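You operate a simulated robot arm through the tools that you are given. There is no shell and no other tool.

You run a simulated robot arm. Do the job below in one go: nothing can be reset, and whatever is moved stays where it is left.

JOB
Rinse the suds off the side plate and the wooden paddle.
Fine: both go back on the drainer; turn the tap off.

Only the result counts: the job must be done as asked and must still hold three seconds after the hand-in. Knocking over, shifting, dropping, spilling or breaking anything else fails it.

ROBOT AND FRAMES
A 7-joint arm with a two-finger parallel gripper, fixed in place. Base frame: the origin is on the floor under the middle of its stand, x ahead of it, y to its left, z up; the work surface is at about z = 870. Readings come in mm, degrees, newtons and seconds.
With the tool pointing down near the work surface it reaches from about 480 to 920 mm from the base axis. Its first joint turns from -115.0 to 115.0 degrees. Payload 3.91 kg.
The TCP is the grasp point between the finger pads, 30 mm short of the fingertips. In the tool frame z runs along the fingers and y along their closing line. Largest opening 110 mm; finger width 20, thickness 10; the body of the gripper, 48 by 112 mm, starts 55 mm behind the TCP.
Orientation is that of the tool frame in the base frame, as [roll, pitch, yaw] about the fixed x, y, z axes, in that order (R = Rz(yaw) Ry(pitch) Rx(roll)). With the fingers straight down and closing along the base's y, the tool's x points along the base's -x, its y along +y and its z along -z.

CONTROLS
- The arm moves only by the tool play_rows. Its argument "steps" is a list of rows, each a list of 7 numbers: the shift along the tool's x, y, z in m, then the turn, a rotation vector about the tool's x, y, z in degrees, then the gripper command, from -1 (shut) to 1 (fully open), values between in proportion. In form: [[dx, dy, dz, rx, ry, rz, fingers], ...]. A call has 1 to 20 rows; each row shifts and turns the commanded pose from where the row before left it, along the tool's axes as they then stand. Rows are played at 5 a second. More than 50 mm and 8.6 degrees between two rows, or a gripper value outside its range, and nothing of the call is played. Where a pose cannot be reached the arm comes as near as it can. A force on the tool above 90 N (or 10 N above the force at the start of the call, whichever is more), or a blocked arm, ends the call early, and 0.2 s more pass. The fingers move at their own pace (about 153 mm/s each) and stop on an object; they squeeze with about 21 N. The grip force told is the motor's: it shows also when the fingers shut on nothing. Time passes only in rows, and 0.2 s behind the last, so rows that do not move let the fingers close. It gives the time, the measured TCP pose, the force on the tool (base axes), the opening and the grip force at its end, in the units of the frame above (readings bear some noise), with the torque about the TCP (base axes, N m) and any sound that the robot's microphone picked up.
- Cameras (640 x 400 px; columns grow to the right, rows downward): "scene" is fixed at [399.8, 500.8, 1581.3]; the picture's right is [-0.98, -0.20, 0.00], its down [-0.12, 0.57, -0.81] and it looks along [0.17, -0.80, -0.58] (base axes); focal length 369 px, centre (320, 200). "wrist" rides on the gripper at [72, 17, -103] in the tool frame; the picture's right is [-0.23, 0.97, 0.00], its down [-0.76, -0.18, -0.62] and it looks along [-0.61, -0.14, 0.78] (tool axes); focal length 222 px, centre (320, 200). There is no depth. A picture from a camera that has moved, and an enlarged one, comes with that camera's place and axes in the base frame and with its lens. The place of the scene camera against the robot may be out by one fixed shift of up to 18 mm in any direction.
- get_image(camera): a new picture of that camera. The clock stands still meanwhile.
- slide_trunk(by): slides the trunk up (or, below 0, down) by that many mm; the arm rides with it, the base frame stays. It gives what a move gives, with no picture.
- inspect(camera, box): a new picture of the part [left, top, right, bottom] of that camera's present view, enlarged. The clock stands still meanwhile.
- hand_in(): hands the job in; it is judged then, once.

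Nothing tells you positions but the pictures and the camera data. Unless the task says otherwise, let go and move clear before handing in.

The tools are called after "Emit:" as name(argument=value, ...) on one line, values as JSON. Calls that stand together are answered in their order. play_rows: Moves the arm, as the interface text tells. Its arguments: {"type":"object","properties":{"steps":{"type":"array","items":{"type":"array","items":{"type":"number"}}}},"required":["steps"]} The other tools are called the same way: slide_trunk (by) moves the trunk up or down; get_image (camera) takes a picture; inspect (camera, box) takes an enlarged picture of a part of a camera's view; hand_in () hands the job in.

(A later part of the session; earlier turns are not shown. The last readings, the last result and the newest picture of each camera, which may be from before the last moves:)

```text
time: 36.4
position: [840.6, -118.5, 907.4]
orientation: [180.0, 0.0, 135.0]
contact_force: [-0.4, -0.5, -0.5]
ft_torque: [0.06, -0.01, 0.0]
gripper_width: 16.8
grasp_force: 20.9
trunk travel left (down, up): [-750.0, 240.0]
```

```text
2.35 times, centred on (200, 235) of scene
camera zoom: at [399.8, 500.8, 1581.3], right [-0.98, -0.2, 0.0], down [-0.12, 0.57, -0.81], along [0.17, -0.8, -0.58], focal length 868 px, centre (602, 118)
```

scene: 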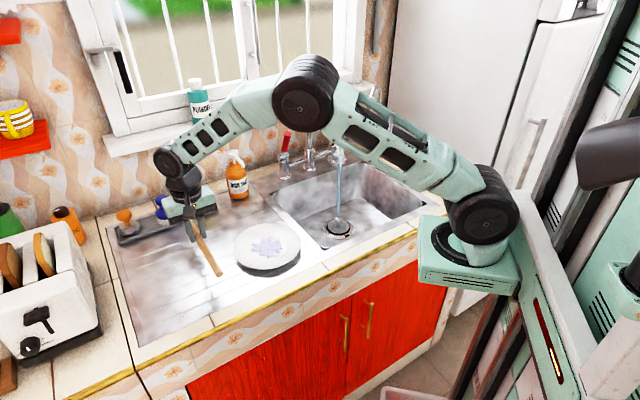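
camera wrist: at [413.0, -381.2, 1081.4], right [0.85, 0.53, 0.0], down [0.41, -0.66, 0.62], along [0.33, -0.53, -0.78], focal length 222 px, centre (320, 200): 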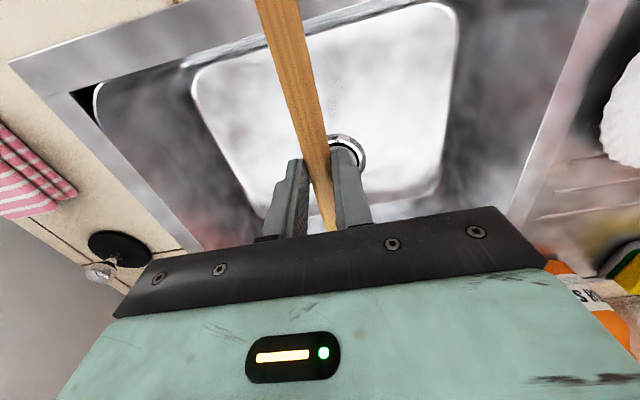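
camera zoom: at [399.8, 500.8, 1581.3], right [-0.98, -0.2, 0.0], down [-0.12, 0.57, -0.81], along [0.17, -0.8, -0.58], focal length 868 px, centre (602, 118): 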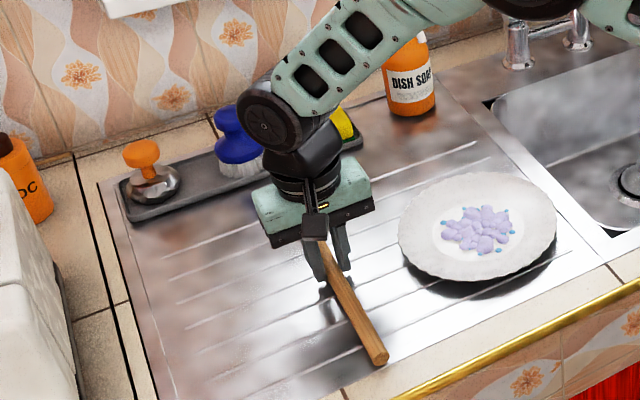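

It's about 3 mm above its resting height. I'll settle it down, open the fingers and rise.

Emit:
play_rows(steps=[[0, 0, 0.0025, 0, 0, 0, -1], [0, 0, 0, 0, 0, 0, -1], [0, 0, 0, 0, 0, 0, -0.4], [0, 0, 0, 0, 0, 0, -0.2], [0, 0, 0, 0, 0, 0, 0], [0, 0, -0.02, 0, 0, 0, 0], [0, 0, -0.04, 0, 0, 0, 0], [0, 0, -0.04, 0, 0, 0, 0], [0, 0, -0.04, 0, 0, 0, 0]])

Emit:
get_image(camera="wrist")

Emit:
inspect(camera="scene", box=[110, 150, 290, 320])

```text
time: 38.4
position: [841.6, -119.8, 1044.9]
orientation: [180.0, 0.1, 135.1]
contact_force: [-0.2, -0.5, 0.2]
ft_torque: [0.03, 0.0, 0.01]
gripper_width: 55.0
grasp_force: 0.1
trunk travel left (down, up): [-750.0, 240.0]
```

```text
taken
camera wrist: at [801.8, -56.0, 1148.0], right [0.85, 0.53, 0.0], down [0.41, -0.66, 0.62], along [0.33, -0.53, -0.78], focal length 222 px, centre (320, 200)
```

wrist: 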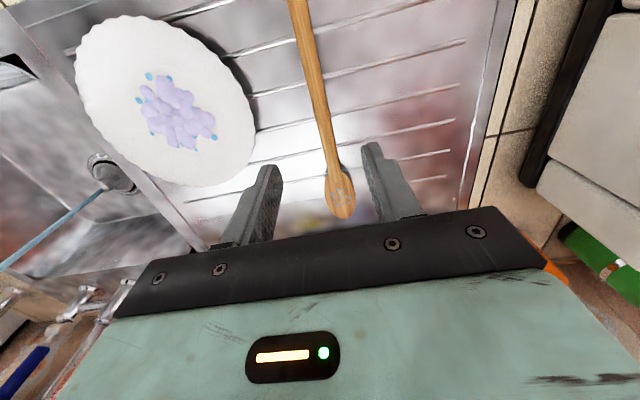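

```text
2.35 times, centred on (200, 235) of scene
camera zoom: at [399.8, 500.8, 1581.3], right [-0.98, -0.2, 0.0], down [-0.12, 0.57, -0.81], along [0.17, -0.8, -0.58], focal length 868 px, centre (602, 118)
```

zoom: 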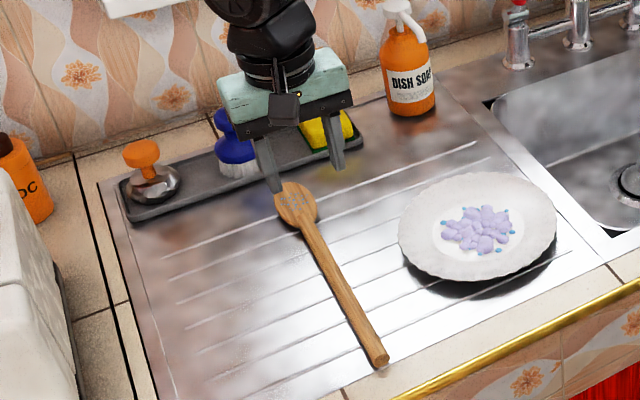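

Emit:
inspect(camera="wrist", box=[290, 150, 390, 230])

Emit:
inspect(camera="scene", box=[160, 215, 230, 260])

Emit:
inspect(camera="wrist", box=[60, 0, 280, 200])

```text
5.00 times, centred on (340, 190) of wrist
camera zoom: at [801.8, -56.0, 1148.0], right [0.85, 0.53, 0.0], down [0.41, -0.66, 0.62], along [0.33, -0.53, -0.78], focal length 1111 px, centre (220, 250)
```

zoom: 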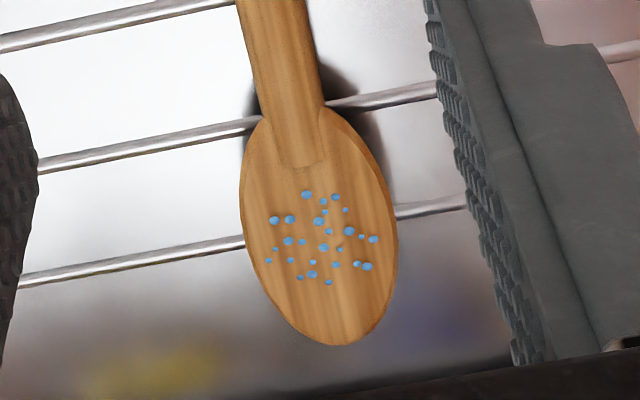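

```text
8.89 times, centred on (195, 238) of scene
camera zoom: at [399.8, 500.8, 1581.3], right [-0.98, -0.2, 0.0], down [-0.12, 0.57, -0.81], along [0.17, -0.8, -0.58], focal length 3280 px, centre (1431, -133)
```

zoom: 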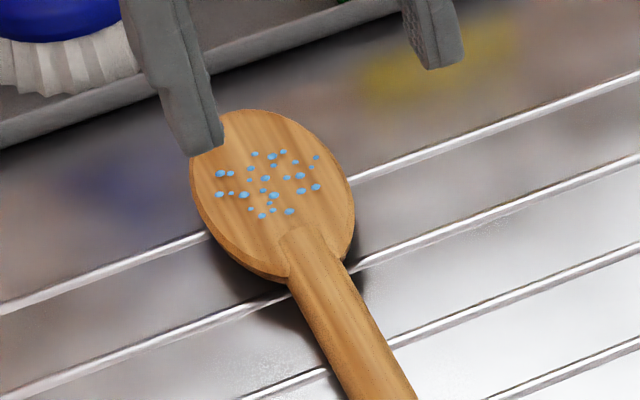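

```text
2.00 times, centred on (170, 100) of wrist
camera zoom: at [801.8, -56.0, 1148.0], right [0.85, 0.53, 0.0], down [0.41, -0.66, 0.62], along [0.33, -0.53, -0.78], focal length 444 px, centre (620, 400)
```

zoom: 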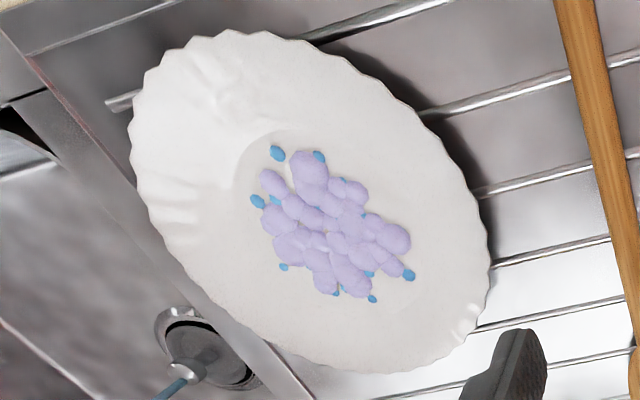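

The paddle is back on the drainer, clean with only water drops on it. Now the plate: it's too wide to grip across and its front rim is too far from the counter edge for a level grip, so I'll first go behind it, planning to nudge it about 25 mm toward the front.

Emit:
play_rows(steps=[[-0.017, -0.0338, 0.009, 0, 0, 0, 0], [-0.017, -0.0338, 0.009, 0, 0, 0, 0], [-0.017, -0.0338, 0.009, 0, 0, 0, 0], [-0.017, -0.0338, 0.009, 0, 0, 0, 0], [-0.017, -0.0338, 0.009, 0, 0, 0, 0]])

Emit:
get_image(camera="wrist")

Emit:
inspect(camera="scene", box=[160, 140, 340, 300])

```text
time: 39.6
position: [781.2, -296.4, 998.3]
orientation: [180.0, 0.0, 135.1]
contact_force: [0.0, -0.3, -0.8]
ft_torque: [-0.03, 0.05, -0.04]
gripper_width: 54.7
grasp_force: 0.1
trunk travel left (down, up): [-750.0, 240.0]
```

```text
taken
camera wrist: at [741.4, -234.5, 1103.0], right [0.85, 0.53, 0.0], down [0.41, -0.66, 0.62], along [0.33, -0.53, -0.78], focal length 222 px, centre (320, 200)
```

wrist: 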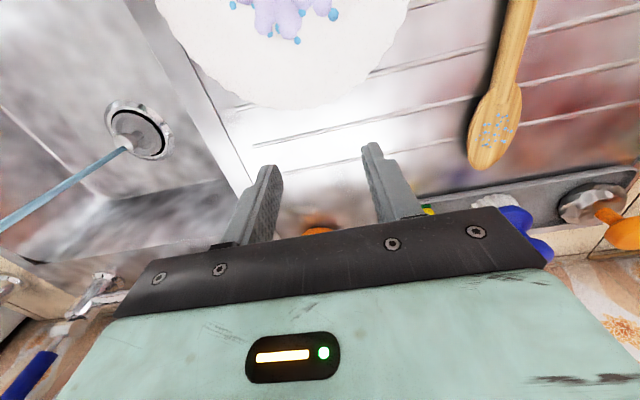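

```text
2.50 times, centred on (250, 220) of scene
camera zoom: at [399.8, 500.8, 1581.3], right [-0.98, -0.2, 0.0], down [-0.12, 0.57, -0.81], along [0.17, -0.8, -0.58], focal length 923 px, centre (495, 150)
```

zoom: 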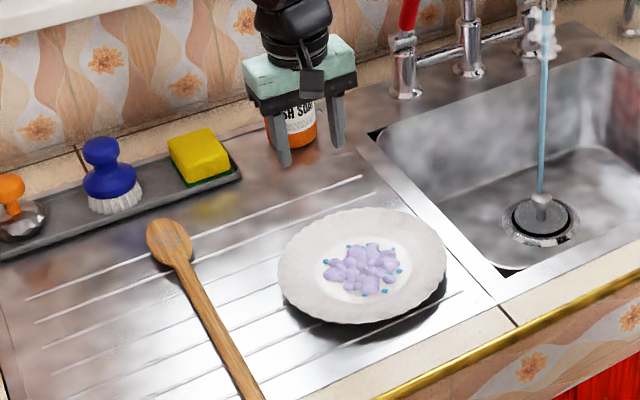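

The back rim is at about n = 747, so I'll step 12 mm further back, go down behind the plate with the fingertips just above the drainer, and then push it gently forward.

Emit:
play_rows(steps=[[-0.014, 0.001, 0, 0, 0, 0, 0], [0, 0, 0.03, 0, 0, 0, 0], [0, 0, 0.03, 0, 0, 0, 0], [0, 0, 0.026, 0, 0, 0, 0], [0, 0, 0, 0, 0, 0, 0]])

Emit:
get_image(camera="wrist")

Emit:
inspect(camera="scene", box=[200, 170, 320, 280])

```text
time: 40.8
position: [792.1, -308.1, 914.2]
orientation: [180.0, 0.0, 134.9]
contact_force: [-1.0, 0.6, 0.4]
ft_torque: [0.02, 0.02, 0.03]
gripper_width: 55.1
grasp_force: 0.1
trunk travel left (down, up): [-750.0, 240.0]
```

```text
taken
camera wrist: at [751.7, -245.0, 1016.5], right [0.85, 0.53, 0.0], down [0.41, -0.66, 0.62], along [0.33, -0.53, -0.78], focal length 222 px, centre (320, 200)
```

wrist: 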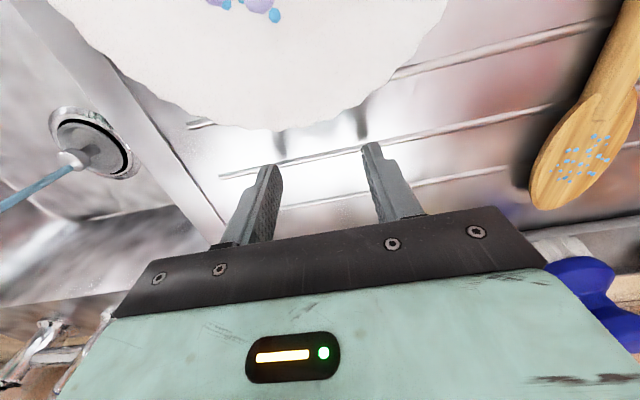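

```text
3.64 times, centred on (260, 225) of scene
camera zoom: at [399.8, 500.8, 1581.3], right [-0.98, -0.2, 0.0], down [-0.12, 0.57, -0.81], along [0.17, -0.8, -0.58], focal length 1342 px, centre (538, 109)
```

zoom: 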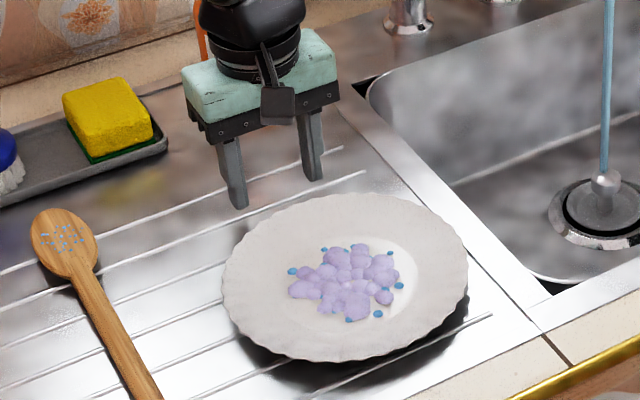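

The plate's centre is at about e = 342, n = 650 and the fingers are centred behind it. Pushing it slowly forward now by about 25 mm.

Emit:
play_rows(steps=[[0.012, 0, 0.001, 0, 0, 0, 0], [0.01, 0, 0.001, 0, 0, 0, 0], [0.006, 0, 0, 0, 0, 0, 0], [0.005, 0, 0, 0, 0, 0, 0], [0.005, 0, 0, 0, 0, 0, 0], [0.005, 0, 0, 0, 0, 0, 0], [0.005, 0, 0, 0, 0, 0, 0], [0.004, 0, 0, 0, 0, 0, 0]])

Emit:
get_image(camera="wrist")

Emit:
inspect(camera="scene", box=[200, 170, 320, 280])

```text
time: 42.6
position: [755.3, -270.8, 912.5]
orientation: [-180.0, 0.1, 135.1]
contact_force: [0.3, -1.0, -0.1]
ft_torque: [-0.02, 0.0, 0.03]
gripper_width: 55.1
grasp_force: 0.3
trunk travel left (down, up): [-750.0, 240.0]
```

```text
taken
camera wrist: at [715.5, -207.6, 1014.9], right [0.85, 0.53, 0.0], down [0.41, -0.66, 0.62], along [0.33, -0.53, -0.78], focal length 222 px, centre (320, 200)
```

wrist: 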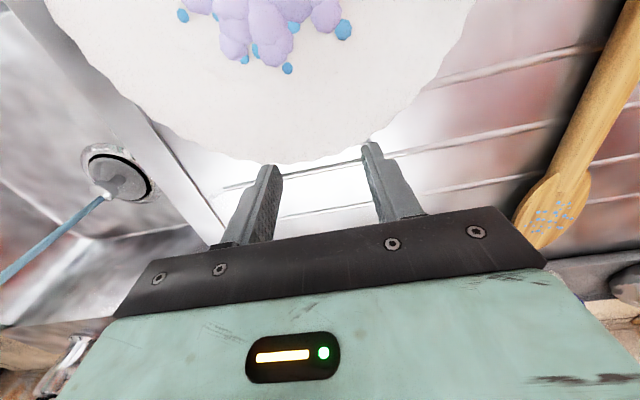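

```text
3.64 times, centred on (260, 225) of scene
camera zoom: at [399.8, 500.8, 1581.3], right [-0.98, -0.2, 0.0], down [-0.12, 0.57, -0.81], along [0.17, -0.8, -0.58], focal length 1342 px, centre (538, 109)
```

zoom: 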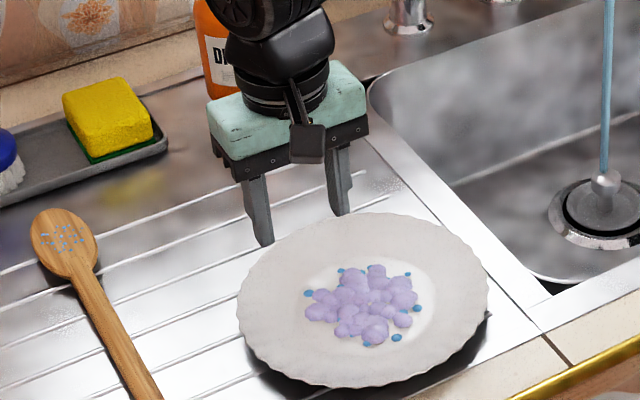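

The plate slid forward cleanly; its centre is now about n = 624 and its front rim about n = 527. I'll lift off, move in front of it, and turn the tool for a level approach with the fingers closing vertically.

Emit:
play_rows(steps=[[-0.012, 0, 0, 0, 0, 0, 0], [0, 0, -0.04, 0, 0, 0, 0], [0, 0, -0.04, 0, 0, 0, 0], [0, 0, -0.04, 0, 0, 0, 0], [0.04, 0, -0.006, 0, 0, 0, 0], [0.04, 0, -0.006, 0, 0, 0, 0], [0.04, 0, -0.006, 0, 0, 0, 0], [0.04, 0, -0.006, 0, 0, 0, 0], [0.04, 0, -0.006, 0, 0, 0, 0], [0.04, 0, -0.006, 0, 0, 0, 0], [0.018, 0, 0, 0, 0, 0, 0]])

Emit:
play_rows(steps=[[0, 0, 0, 0, 0, 8.2, 0], [0, 0, 0, 0, 0, 8.2, 0], [0, 0, 0, 0, 0, 8.2, 0], [0, 0, 0, 0, 0, 8.2, 0], [0, 0, 0, 0, 0, 8.2, 0], [0, 0, 0, 0, 0, 8.2, 0], [0, 0, 0, 0, 0, 8.2, 0], [0, 0, 0, 0, 0, 8.2, 0], [0, 0, 0, 0, 0, 8.2, 0], [0, 0, 0, 0, 0, 8.2, 0], [0, 0, 0, 0, 0, 8, 0]])

```text
time: 45.0
position: [581.4, -96.6, 1068.2]
orientation: [-180.0, 0.0, 135.1]
contact_force: [-0.3, -0.2, 1.0]
ft_torque: [-0.03, 0.0, 0.01]
gripper_width: 54.8
grasp_force: 0.0
trunk travel left (down, up): [-750.0, 240.0]
```

```text
time: 47.4
position: [581.1, -96.5, 1068.0]
orientation: [180.0, 0.1, 44.9]
contact_force: [0.0, 0.4, 0.2]
ft_torque: [0.02, -0.05, 0.0]
gripper_width: 55.1
grasp_force: 0.1
trunk travel left (down, up): [-750.0, 240.0]
```

The wrist turn worked (tool x along e, y along n). Now I'll pitch the tool up toward level in stages, checking it's reachable.

Emit:
play_rows(steps=[[0, 0, 0, -8.2, 0, 0, 0], [0, 0, 0, -8.2, 0, 0, 0], [0, 0, 0, -8.2, 0, 0, 0], [0, 0, 0, -8.2, 0, 0, 0], [0, 0, 0, -8.2, 0, 0, 0], [0, 0, 0, -8.2, 0, 0, 0], [0, 0, 0, -8.2, 0, 0, 0], [0, 0, 0, 0, 0, 0, 0]])

Emit:
get_image(camera="scene")

Emit:
get_image(camera="wrist")

```text
time: 49.2
position: [583.0, -114.0, 1067.9]
orientation: [122.7, 0.0, 42.1]
contact_force: [0.6, 0.4, 0.4]
ft_torque: [0.01, -0.03, -0.03]
gripper_width: 55.1
grasp_force: 0.2
out of reach, approached as far as the arm can: row 7
trunk travel left (down, up): [-750.0, 240.0]
```

```text
taken
```

scene: 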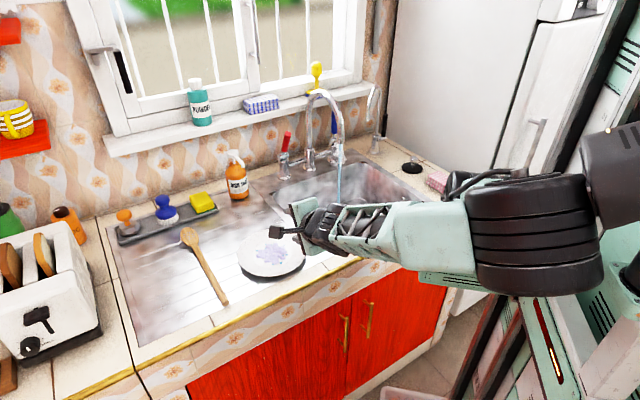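

```text
taken
camera wrist: at [585.4, -7.5, 1137.1], right [0.18, -0.54, 0.82], down [-0.98, -0.05, 0.19], along [-0.06, -0.84, -0.54], focal length 222 px, centre (320, 200)
```

wrist: 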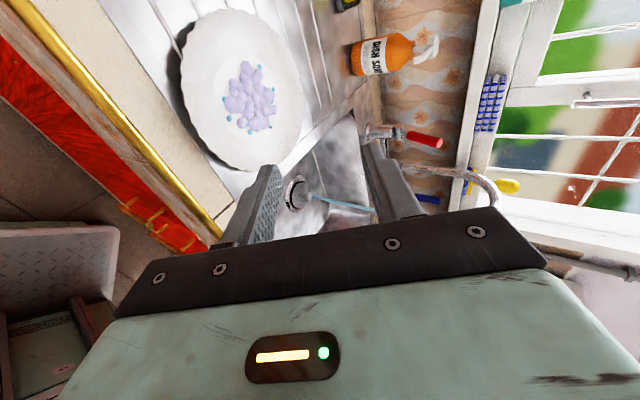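

The arm gets stuck at about 57 degrees of pitch this close to its base, with the shoulder high above. Lowering the trunk should let the forearm drop more steeply, so I'll un-tilt partly, raise the hand, and then lower the trunk by the same amount.

Emit:
play_rows(steps=[[0, 0, 0, 8.2, 0, 0, 0], [0, 0, 0, 8.2, 0, 0, 0], [0, 0, 0, 8.2, 0, 0, 0], [0, 0, 0, 8.2, 0, 0, 0], [0, 0.0155, -0.034, 0, 0, 0, 0], [0, 0.0155, -0.034, 0, 0, 0, 0], [0, 0.0155, -0.034, 0, 0, 0, 0], [0, 0.0155, -0.034, 0, 0, 0, 0]])

Emit:
get_image(camera="scene")

```text
time: 51.1
position: [582.3, -153.9, 1215.5]
orientation: [156.6, -1.0, 35.9]
contact_force: [-0.8, 0.8, 0.3]
ft_torque: [-0.02, 0.01, -0.04]
gripper_width: 54.8
grasp_force: 0.1
trunk travel left (down, up): [-750.0, 240.0]
stopped in row 8: the arm was blocked; the commanded pose is now the measured one
```

```text
taken
```

scene: 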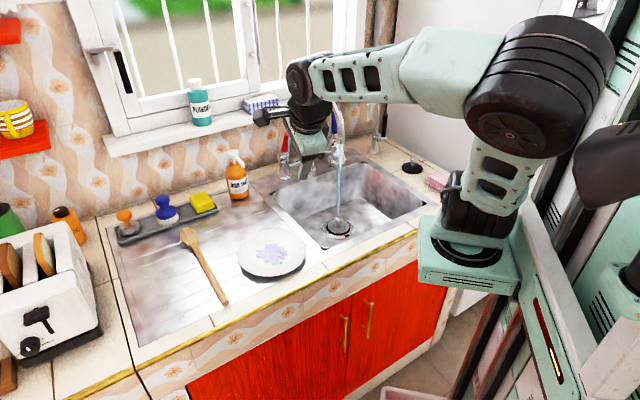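

The arm was blocked on the last row, probably by its own elbow folding near its stand. I'll reach outward again to unfold it, and level the tool back to pointing down.

Emit:
play_rows(steps=[[0, 0.03, 0.013, 0, 0, 0, 0], [0, 0.03, 0.013, 0, 0, 0, 0], [0, 0.03, 0.013, 0, 0, 0, 0], [0, 0, 0, 7.8, 0, 0, 0], [0, 0, 0, 7.8, 0, 0, 0], [0, 0, 0, 7.8, 0, 0, 0]])

Emit:
get_image(camera="scene")

```text
time: 52.5
position: [639.6, -229.7, 1217.7]
orientation: [179.7, -0.6, 36.2]
contact_force: [-0.9, 0.2, -0.4]
ft_torque: [-0.03, 0.0, 0.0]
gripper_width: 55.1
grasp_force: 0.1
trunk travel left (down, up): [-750.0, 240.0]
```

```text
taken
```

scene: 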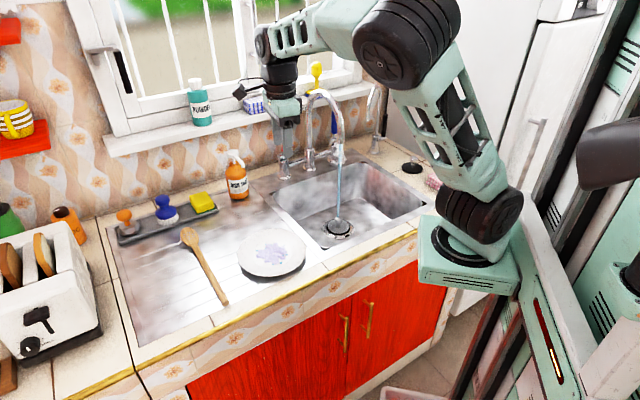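

The arm is unfolded again. I'll lower the trunk 150 mm now (the hand goes from z ≈ 1218 to ≈ 1068, well clear of everything) and look.

Emit:
slide_trunk(by=-150)

Emit:
get_image(camera="scene")

```text
time: 54.2
position: [640.2, -231.2, 1066.5]
orientation: [179.6, -0.6, 36.3]
contact_force: [0.7, 0.3, -0.1]
ft_torque: [0.0, -0.01, 0.0]
gripper_width: 55.0
grasp_force: 0.0
trunk travel left (down, up): [-600.0, 390.0]
```

```text
taken
```

scene: 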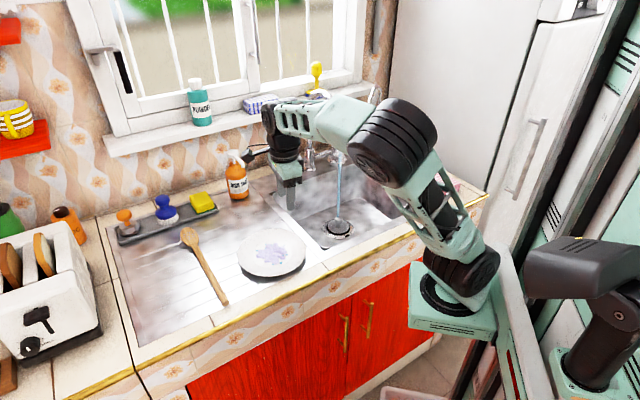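

The trunk moved freely. I'll raise the hand 150 mm again, then lower the trunk another 150 mm.

Emit:
play_rows(steps=[[0, 0, -0.0375, 0, 0, 0, 0], [0, 0, -0.0375, 0, 0, 0, 0], [0, 0, -0.0375, 0, 0, 0, 0], [0, 0, -0.0375, 0, 0, 0, 0]])

Emit:
slide_trunk(by=-150)

Emit:
get_image(camera="scene")

```text
time: 55.2
position: [637.5, -231.4, 1216.8]
orientation: [179.5, -0.5, 36.2]
contact_force: [0.7, -0.6, -0.7]
ft_torque: [0.01, 0.0, -0.01]
gripper_width: 55.0
grasp_force: 0.0
trunk travel left (down, up): [-600.0, 390.0]
```

```text
time: 57.0
position: [638.1, -231.6, 1067.9]
orientation: [179.7, -0.6, 36.2]
contact_force: [-0.6, -0.3, -0.2]
ft_torque: [-0.01, -0.01, 0.0]
gripper_width: 55.1
grasp_force: 0.1
trunk travel left (down, up): [-450.0, 540.0]
```

```text
taken
```

scene: 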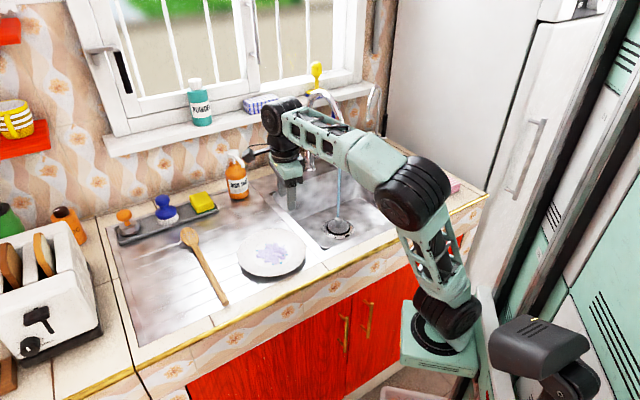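

The trunk is now 300 mm lower. I'll approach the plate's front rim more from the left, pointing along about -60 degrees azimuth, which leaves the wrist further from the robot; first I'll move to staging above the front edge and then pitch up there in steps.

Emit:
play_rows(steps=[[0.0182, -0.0384, 0, 0, 0, 0, 0], [0.0182, -0.0384, 0, 0, 0, 0, 0], [0.0182, -0.0384, 0, 0, 0, 0, 0], [0.0182, -0.0384, 0, 0, 0, 0, 0], [0, 0, 0, 0, 0, 6.2, 0], [0, 0, 0, -8.2, 0, 0, 0], [0, 0, 0, -8.2, 0, 0, 0], [0, 0, 0, -8.2, 0, 0, 0], [0, 0, 0, -8.2, 0, 0, 0], [0, 0, 0, 0, 0, 0, 0]])

Emit:
get_image(camera="scene")

```text
time: 59.4
position: [607.9, -96.9, 1068.0]
orientation: [147.6, -1.2, 25.6]
contact_force: [-0.2, 1.6, -0.3]
ft_torque: [-0.04, -0.02, -0.01]
gripper_width: 55.1
grasp_force: 0.0
trunk travel left (down, up): [-450.0, 540.0]
stopped in row 10: the arm was blocked; the commanded pose is now the measured one
```

```text
taken
```

scene: 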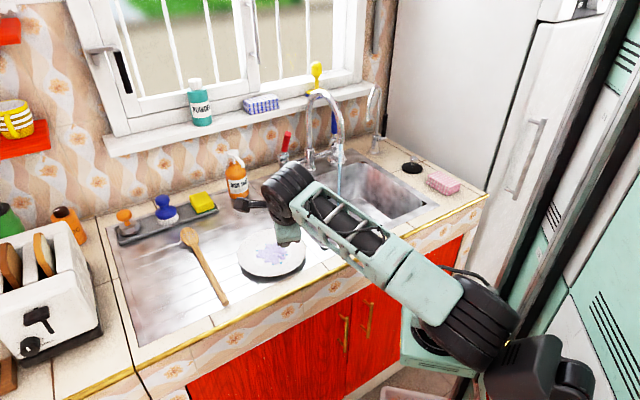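

Tilting here makes the elbow swing into the robot's other arm, so a level approach from the front won't work. New plan: slide the plate diagonally so that it overhangs the sink's edge, then grip the overhanging rim from over the sink at a moderate tilt. First I'll unwind this pose and bring the trunk back up.

Emit:
play_rows(steps=[[0, 0, 0, 8, 0, 0, 0], [0, 0.02, 0, 8, 0, 0, 0], [0, 0.02, 0, 8, 0, 0, 0], [0, 0.02, 0, 8.2, 0, 0, 0], [0, 0.02, 0, 0, 0, 0, 0]])

Emit:
get_image(camera="scene")

```text
time: 60.6
position: [642.2, -162.0, 1085.3]
orientation: [179.4, -1.0, 26.2]
contact_force: [0.0, -0.4, 0.4]
ft_torque: [0.0, 0.01, 0.04]
gripper_width: 55.2
grasp_force: 0.1
trunk travel left (down, up): [-450.0, 540.0]
```

```text
taken
```

scene: 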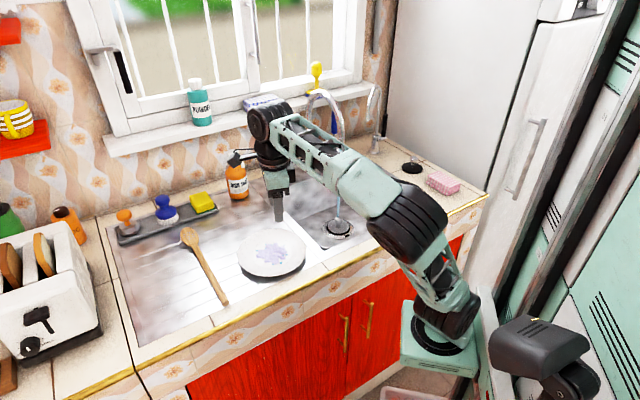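

The arm is free again. Raising the trunk back to its original height.

Emit:
slide_trunk(by=300)

Emit:
get_image(camera="scene")

```text
time: 63.6
position: [642.1, -162.0, 1385.8]
orientation: [179.5, -1.0, 26.2]
contact_force: [-0.5, 0.0, -0.3]
ft_torque: [-0.02, 0.02, 0.0]
gripper_width: 55.1
grasp_force: 0.2
trunk travel left (down, up): [-750.0, 240.0]
```

```text
taken
```

scene: 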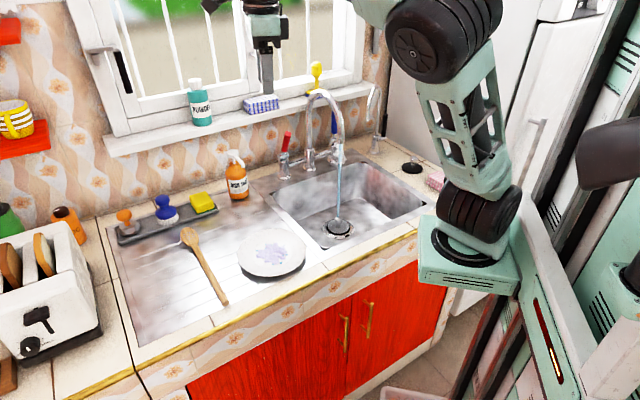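

Now I'll turn the tool so the fingers spread along x (yaw 90) and move to the +y side of the plate for the diagonal push.

Emit:
play_rows(steps=[[0, 0, 0.04, 0, 0, -8, 0], [0, 0, 0.04, 0, 0, -8, 0], [0, 0, 0.04, 0, 0, -8, 0], [0, 0, 0.04, 0, 0, -8, 0], [0, 0, 0.04, 0, 0, -8, 0], [0, 0, 0.04, 0, 0, -8, 0], [0, 0, 0.04, 0, 0, -8, 0], [0, 0, 0.04, 0, 0, -8, 0], [0.034, 0.0137, 0.01, 0, 0, 0, 0], [0.034, 0.0137, 0.01, 0, 0, 0, 0], [0.034, 0.0137, 0.01, 0, 0, 0, 0]])

Emit:
get_image(camera="wrist")

Emit:
get_image(camera="scene")

```text
time: 66.0
position: [690.8, -60.4, 1035.4]
orientation: [178.8, 0.0, 90.3]
contact_force: [0.1, 0.1, -0.3]
ft_torque: [0.02, 0.0, 0.0]
gripper_width: 54.9
grasp_force: 0.0
trunk travel left (down, up): [-750.0, 240.0]
```

```text
taken
camera wrist: at [705.2, 11.7, 1139.5], right [0.97, -0.22, 0.02], down [-0.19, -0.76, 0.62], along [-0.12, -0.61, -0.78], focal length 222 px, centre (320, 200)
```

wrist: 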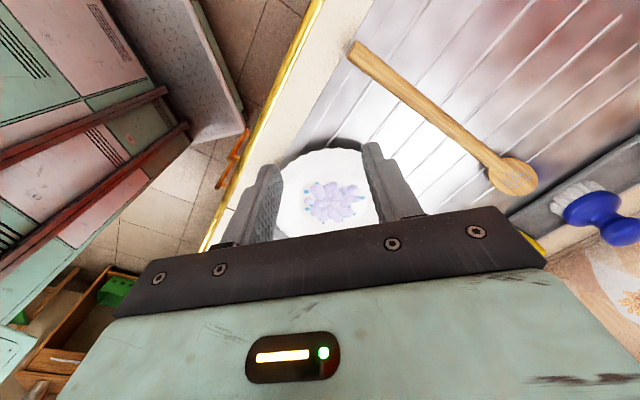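

```text
taken
```

scene: 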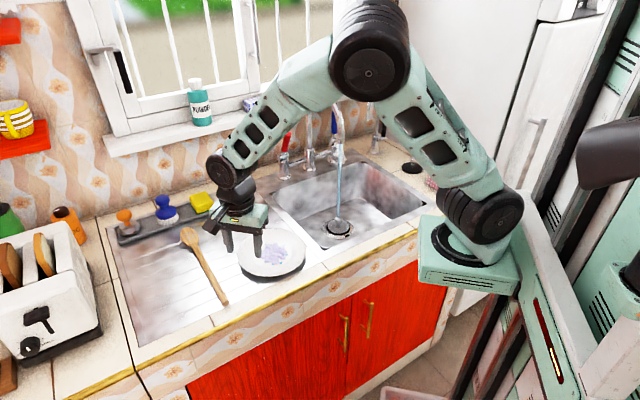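

The plate's centre is at about (686, -202), its near rim at y ≈ -105. I'll lower the fingertips beside it and push it in -y, first about 90 mm.

Emit:
play_rows(steps=[[0, -0.005, 0.03, 1.2, 0, 0, 0], [0, 0, 0.035, 0, 0, 0, 0], [0, 0, 0.035, 0, 0, 0, 0], [0, 0, 0.023, 0, 0, 0, 0], [-0.015, 0, 0, 0, 0, 0, 0], [-0.012, 0, 0, 0, 0, 0, 0], [-0.01, 0, 0, 0, 0, 0, 0], [-0.01, 0, 0, 0, 0, 0, 0], [-0.01, 0, 0, 0, 0, 0, 0], [-0.01, 0, 0, 0, 0, 0, 0], [-0.01, 0, 0, 0, 0, 0, 0], [-0.01, 0, 0, 0, 0, 0, 0], [-0.01, 0, 0, 0, 0, 0, 0], [-0.01, 0, 0, 0, 0, 0, 0], [-0.01, 0, 0, 0, 0, 0, 0], [-0.01, 0, 0, 0, 0, 0, 0], [0, 0, 0, 0, 0, 0, 0]])

Emit:
get_image(camera="wrist")

Emit:
inspect(camera="scene", box=[190, 150, 370, 290])

```text
time: 69.6
position: [687.0, -186.5, 912.5]
orientation: [180.0, 0.1, 90.2]
contact_force: [5.1, 12.9, 1.7]
ft_torque: [0.38, -0.25, 0.42]
gripper_width: 57.5
grasp_force: 2.4
trunk travel left (down, up): [-750.0, 240.0]
```

```text
taken
camera wrist: at [703.4, -113.6, 1016.2], right [0.97, -0.22, 0.0], down [-0.17, -0.76, 0.62], along [-0.14, -0.61, -0.78], focal length 222 px, centre (320, 200)
```

wrist: 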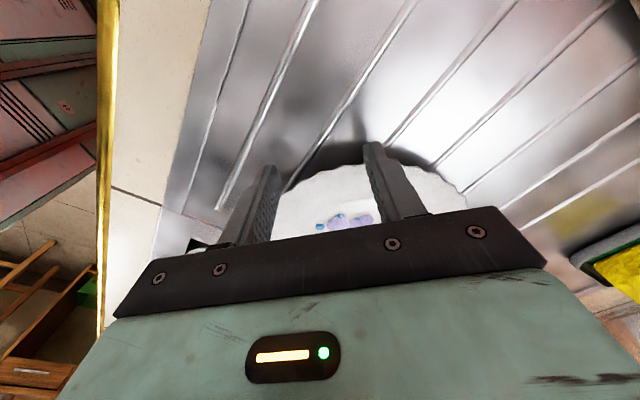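

```text
2.86 times, centred on (280, 220) of scene
camera zoom: at [399.8, 500.8, 1581.3], right [-0.98, -0.2, 0.0], down [-0.12, 0.57, -0.81], along [0.17, -0.8, -0.58], focal length 1054 px, centre (434, 143)
```

zoom: 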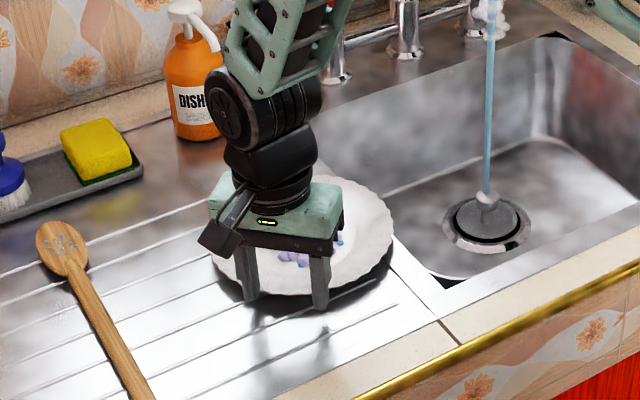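

There's a 13 N resistance: the plate's foot seems to have met something near the sink border. I'll back off a little, rise, and look at that border closely.

Emit:
play_rows(steps=[[0.01, 0, 0, 0, 0, 0, 0], [0.015, 0, 0, 0, 0, 0, 0], [0, 0, -0.04, 0, 0, 0, 0], [0, 0, -0.04, 0, 0, 0, 0], [0.03, 0, -0.03, 0, 0, 0, 0], [0.04, 0, 0, 0, 0, 0, 0]])

Emit:
inspect(camera="scene", box=[220, 180, 360, 290])

Emit:
get_image(camera="wrist")

```text
time: 71.0
position: [686.6, -93.6, 1024.2]
orientation: [-179.9, 0.1, 90.2]
contact_force: [-0.1, -0.4, 0.2]
ft_torque: [0.04, -0.01, -0.01]
gripper_width: 54.7
grasp_force: 0.2
trunk travel left (down, up): [-750.0, 240.0]
```

```text
3.64 times, centred on (290, 235) of scene
camera zoom: at [399.8, 500.8, 1581.3], right [-0.98, -0.2, 0.0], down [-0.12, 0.57, -0.81], along [0.17, -0.8, -0.58], focal length 1342 px, centre (429, 73)
```

zoom: 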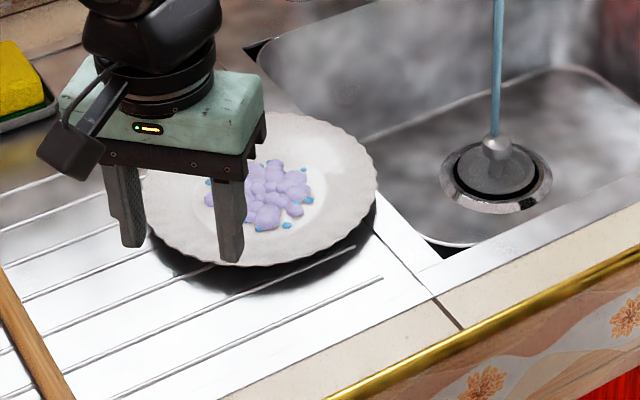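

```text
taken
camera wrist: at [702.7, -21.1, 1126.3], right [0.97, -0.23, 0.0], down [-0.18, -0.76, 0.62], along [-0.14, -0.61, -0.78], focal length 222 px, centre (320, 200)
```

wrist: 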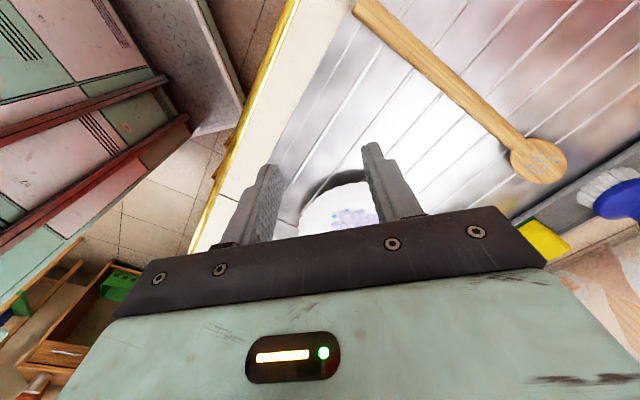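

The plate's foot is up against a small step between the drainer and sink panels, so it won't slide over the basin edge. Instead I'll scoop its front rim at 45 degrees: one finger under the rim, one above. First I'll stage in front of it and tilt there.

Emit:
play_rows(steps=[[0, 0, -0.01, 0, 0, 7.5, 0], [0, 0, -0.01, 0, 0, 7.5, 0], [0, 0, -0.01, 0, 0, 7.5, 0], [0, 0, 0, 0, 0, 7.5, 0], [0, 0, 0, 0, 0, 7.5, 0], [0, 0, 0, 0, 0, 7.5, 0], [-0.042, -0.0072, 0, 0, 0, 0, 0], [-0.042, -0.0072, 0, 0, 0, 0, 0], [-0.042, -0.0072, 0, 0, 0, 0, 0]])

Emit:
play_rows(steps=[[0, 0, 0, -7.5, 0, 0, -0.4], [0, 0, 0, -7.5, 0, 0, -0.4], [0, 0, 0, -7.5, 0, 0, -0.4], [0, 0, 0, -7.5, 0, 0, -0.4], [0, 0, 0, -7.5, 0, 0, -0.4], [0, 0, 0, -7.5, 0, 0, -0.4], [0, 0, 0, 0, 0, 0, -0.4]])

Emit:
get_image(camera="scene")

Emit:
get_image(camera="wrist")

```text
time: 73.0
position: [582.0, -165.9, 1055.2]
orientation: [-180.0, 0.1, 45.2]
contact_force: [0.4, 0.3, -0.2]
ft_torque: [-0.03, 0.03, 0.0]
gripper_width: 55.1
grasp_force: 0.0
trunk travel left (down, up): [-750.0, 240.0]
```

```text
time: 74.6
position: [596.9, -163.2, 1054.5]
orientation: [135.0, 0.2, 45.1]
contact_force: [0.2, -0.9, -0.3]
ft_torque: [-0.03, -0.03, 0.05]
gripper_width: 33.1
grasp_force: 0.1
out of reach, approached as far as the arm can: row 6
trunk travel left (down, up): [-750.0, 240.0]
```

```text
taken
```

scene: 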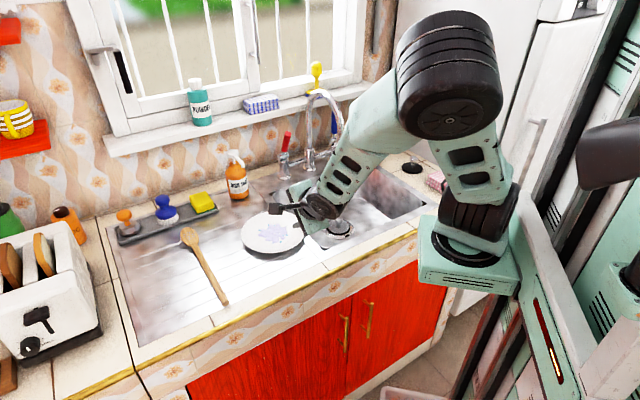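

```text
taken
camera wrist: at [605.3, -68.7, 1139.4], right [0.33, -0.65, 0.69], down [-0.94, -0.14, 0.32], along [-0.11, -0.75, -0.65], focal length 222 px, centre (320, 200)
```

wrist: 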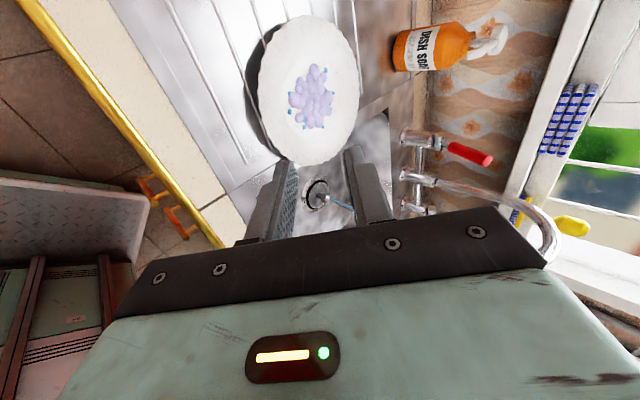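

The 45-degree tilt is reachable here, with the elbow safely overhead. The plate's centre reads about e = 303, n = 688, so its front rim is near n = 592. I'll come down in front of it.

Emit:
play_rows(steps=[[0, -0.0177, 0.0295, 0, 0, 0, -0.4], [0, -0.0177, 0.0295, 0, 0, 0, -0.4], [0, -0.0177, 0.0295, 0, 0, 0, -0.4], [0, 0, 0, 0, 0, 0, -0.4]])

Emit:
get_image(camera="wrist")

Emit:
inspect(camera="scene", box=[200, 150, 380, 290])

```text
time: 75.6
position: [615.1, -180.7, 954.4]
orientation: [135.0, 0.1, 45.1]
contact_force: [0.1, 0.0, -0.8]
ft_torque: [0.0, -0.02, 0.01]
gripper_width: 33.2
grasp_force: 0.1
trunk travel left (down, up): [-750.0, 240.0]
```

```text
taken
camera wrist: at [622.7, -85.9, 1039.8], right [0.33, -0.65, 0.69], down [-0.94, -0.14, 0.32], along [-0.11, -0.75, -0.65], focal length 222 px, centre (320, 200)
```

wrist: 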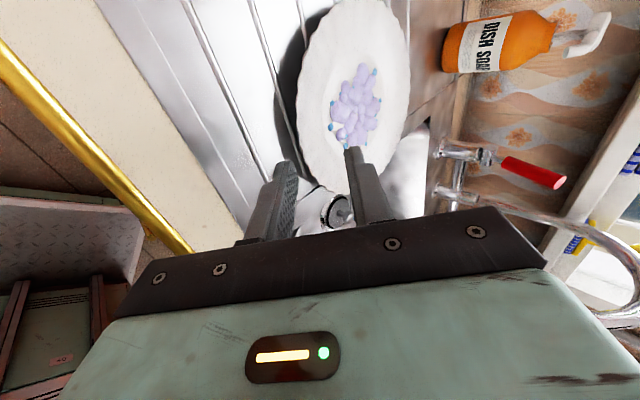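

```text
2.86 times, centred on (290, 220) of scene
camera zoom: at [399.8, 500.8, 1581.3], right [-0.98, -0.2, 0.0], down [-0.12, 0.57, -0.81], along [0.17, -0.8, -0.58], focal length 1054 px, centre (406, 143)
```

zoom: 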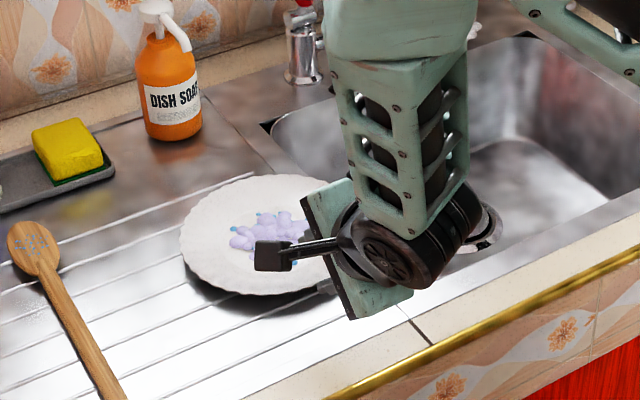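

The suds and rim sightings put the plate's centre at about e = 300, n = 693 with its front rim at n ≈ 600. I'll bring the lower finger to just in front of and below that rim.

Emit:
play_rows(steps=[[-0.002, -0.0043, 0.0148, 0, 0, 0, -0.4], [-0.002, -0.0043, 0.0148, 0, 0, 0, -0.4], [-0.002, -0.0042, 0.0147, 0, 0, 0, -0.4], [0, 0, 0, 0, 0, 0, -0.4]])

Emit:
get_image(camera="wrist")

Emit:
inspect(camera="scene", box=[230, 190, 370, 290])

Emit:
inspect(camera="wrist", box=[230, 60, 430, 220])

```text
time: 76.6
position: [627.4, -200.0, 914.6]
orientation: [135.1, 0.1, 45.2]
contact_force: [0.1, 0.8, 0.7]
ft_torque: [-0.03, 0.01, -0.01]
gripper_width: 32.9
grasp_force: 0.1
trunk travel left (down, up): [-750.0, 240.0]
```

```text
taken
camera wrist: at [634.4, -106.1, 999.1], right [0.33, -0.65, 0.69], down [-0.94, -0.14, 0.32], along [-0.11, -0.75, -0.65], focal length 222 px, centre (320, 200)
```

wrist: 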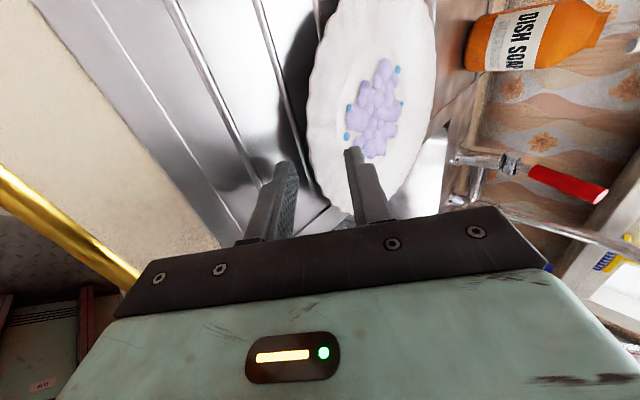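

```text
4.00 times, centred on (300, 240) of scene
camera zoom: at [399.8, 500.8, 1581.3], right [-0.98, -0.2, 0.0], down [-0.12, 0.57, -0.81], along [0.17, -0.8, -0.58], focal length 1476 px, centre (400, 40)
```

zoom: 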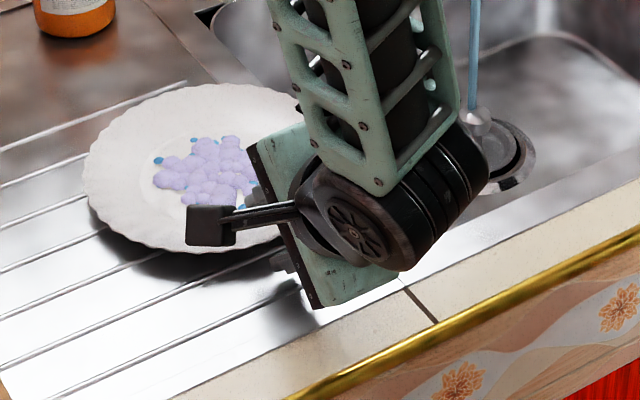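

```text
2.50 times, centred on (330, 140) of wrist
camera zoom: at [634.4, -106.1, 999.1], right [0.33, -0.65, 0.69], down [-0.94, -0.14, 0.32], along [-0.11, -0.75, -0.65], focal length 555 px, centre (295, 350)
```

zoom: 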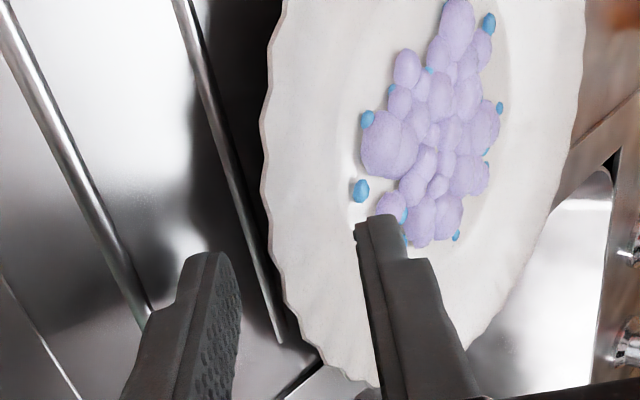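

The view agrees: the lower fingertip is about 10 mm in front of the rim and the upper finger is above the plate. I'll drop 2 mm and ease the lower finger under the rim, watching force.

Emit:
play_rows(steps=[[0, -0.0014, 0.0014, 0, 0, 0, -0.4], [0, 0.0025, 0.0025, 0, 0, 0, -0.4], [0, 0.0025, 0.0025, 0, 0, 0, -0.4], [0, 0.0025, 0.0025, 0, 0, 0, -0.4], [0, 0, 0, 0, 0, 0, -0.4]])

Emit:
inspect(camera="wrist", box=[230, 60, 430, 220])

```text
time: 77.8
position: [634.8, -207.3, 912.3]
orientation: [135.0, 0.1, 45.2]
contact_force: [0.0, -0.5, -0.6]
ft_torque: [0.02, 0.0, -0.02]
gripper_width: 33.1
grasp_force: 0.1
trunk travel left (down, up): [-750.0, 240.0]
```

```text
2.50 times, centred on (330, 140) of wrist
camera zoom: at [642.1, -113.5, 997.3], right [0.33, -0.65, 0.69], down [-0.94, -0.14, 0.32], along [-0.11, -0.75, -0.65], focal length 555 px, centre (295, 350)
```

zoom: 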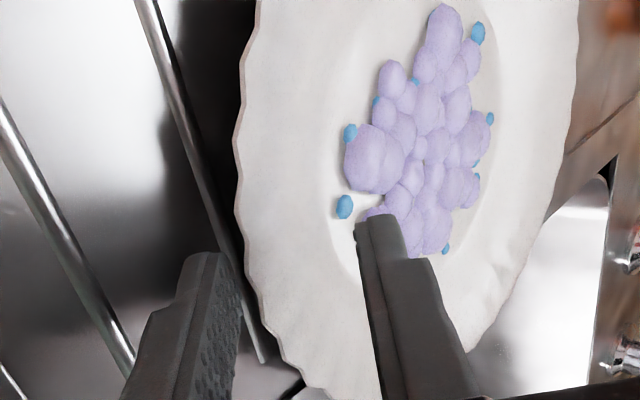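

No contact yet; the tip is just passing under the rim edge. A few more millimetres forward.

Emit:
play_rows(steps=[[0, 0.0014, 0.0014, 0, 0, 0, -0.4], [0, 0.0014, 0.0014, 0, 0, 0, -0.4], [0, 0.0014, 0.0014, 0, 0, 0, -0.4], [0, 0, 0, 0, 0, 0, -0.4]])

Emit:
inspect(camera="wrist", box=[230, 60, 430, 220])

Emit:
inspect(camera="scene", box=[230, 190, 330, 280])

```text
time: 78.8
position: [638.1, -212.6, 912.5]
orientation: [135.0, 0.1, 45.1]
contact_force: [-0.4, 0.0, -0.6]
ft_torque: [0.0, -0.02, 0.01]
gripper_width: 33.3
grasp_force: 0.3
trunk travel left (down, up): [-750.0, 240.0]
```

```text
2.50 times, centred on (330, 140) of wrist
camera zoom: at [646.3, -117.8, 997.0], right [0.33, -0.65, 0.69], down [-0.94, -0.14, 0.32], along [-0.11, -0.75, -0.65], focal length 555 px, centre (295, 350)
```

zoom: 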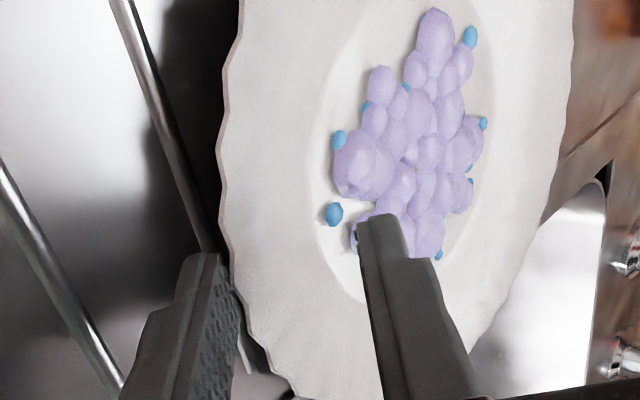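

```text
4.44 times, centred on (280, 235) of scene
camera zoom: at [399.8, 500.8, 1581.3], right [-0.98, -0.2, 0.0], down [-0.12, 0.57, -0.81], along [0.17, -0.8, -0.58], focal length 1640 px, centre (498, 44)
```

zoom: 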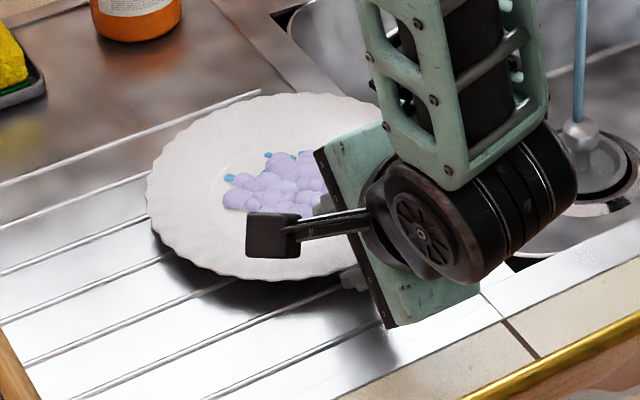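

The lower finger now sits at the rim's underside and the upper one above the plate. I'll close in two stages while shifting the tool slightly so both fingers meet the rim evenly.

Emit:
play_rows(steps=[[0, -0.004, 0, 0, 0, 0, -0.6], [0, -0.003, 0, 0, 0, 0, -0.78], [0, 0, 0, 0, 0, 0, -1], [0, 0, 0, 0, 0, 0, -1], [0, 0, 0, 0, 0, 0, -1]])

Emit:
inspect(camera="wrist", box=[230, 60, 430, 220])

Emit:
inspect(camera="scene", box=[230, 190, 330, 280])

```text
time: 80.0
position: [634.9, -209.9, 906.9]
orientation: [135.0, 0.1, 45.3]
contact_force: [0.5, -0.8, 0.0]
ft_torque: [-0.03, -0.01, 0.02]
gripper_width: 0.1
grasp_force: 20.9
trunk travel left (down, up): [-750.0, 240.0]
```

```text
2.50 times, centred on (330, 140) of wrist
camera zoom: at [642.5, -114.6, 991.8], right [0.33, -0.65, 0.69], down [-0.94, -0.14, 0.32], along [-0.11, -0.75, -0.65], focal length 555 px, centre (295, 350)
```

zoom: 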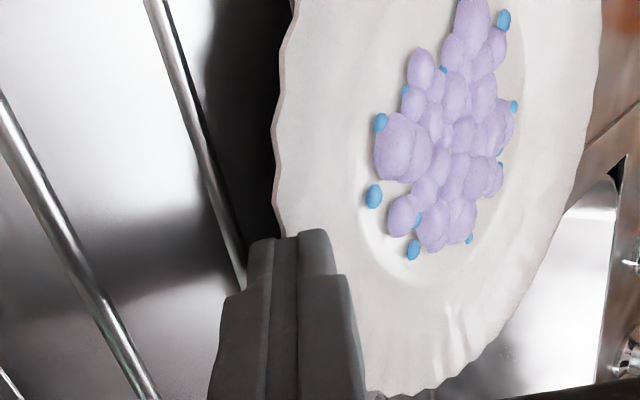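

```text
4.44 times, centred on (280, 235) of scene
camera zoom: at [399.8, 500.8, 1581.3], right [-0.98, -0.2, 0.0], down [-0.12, 0.57, -0.81], along [0.17, -0.8, -0.58], focal length 1640 px, centre (498, 44)
```

zoom: 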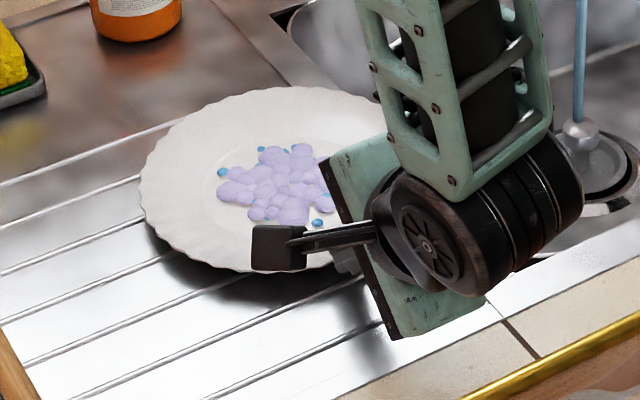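

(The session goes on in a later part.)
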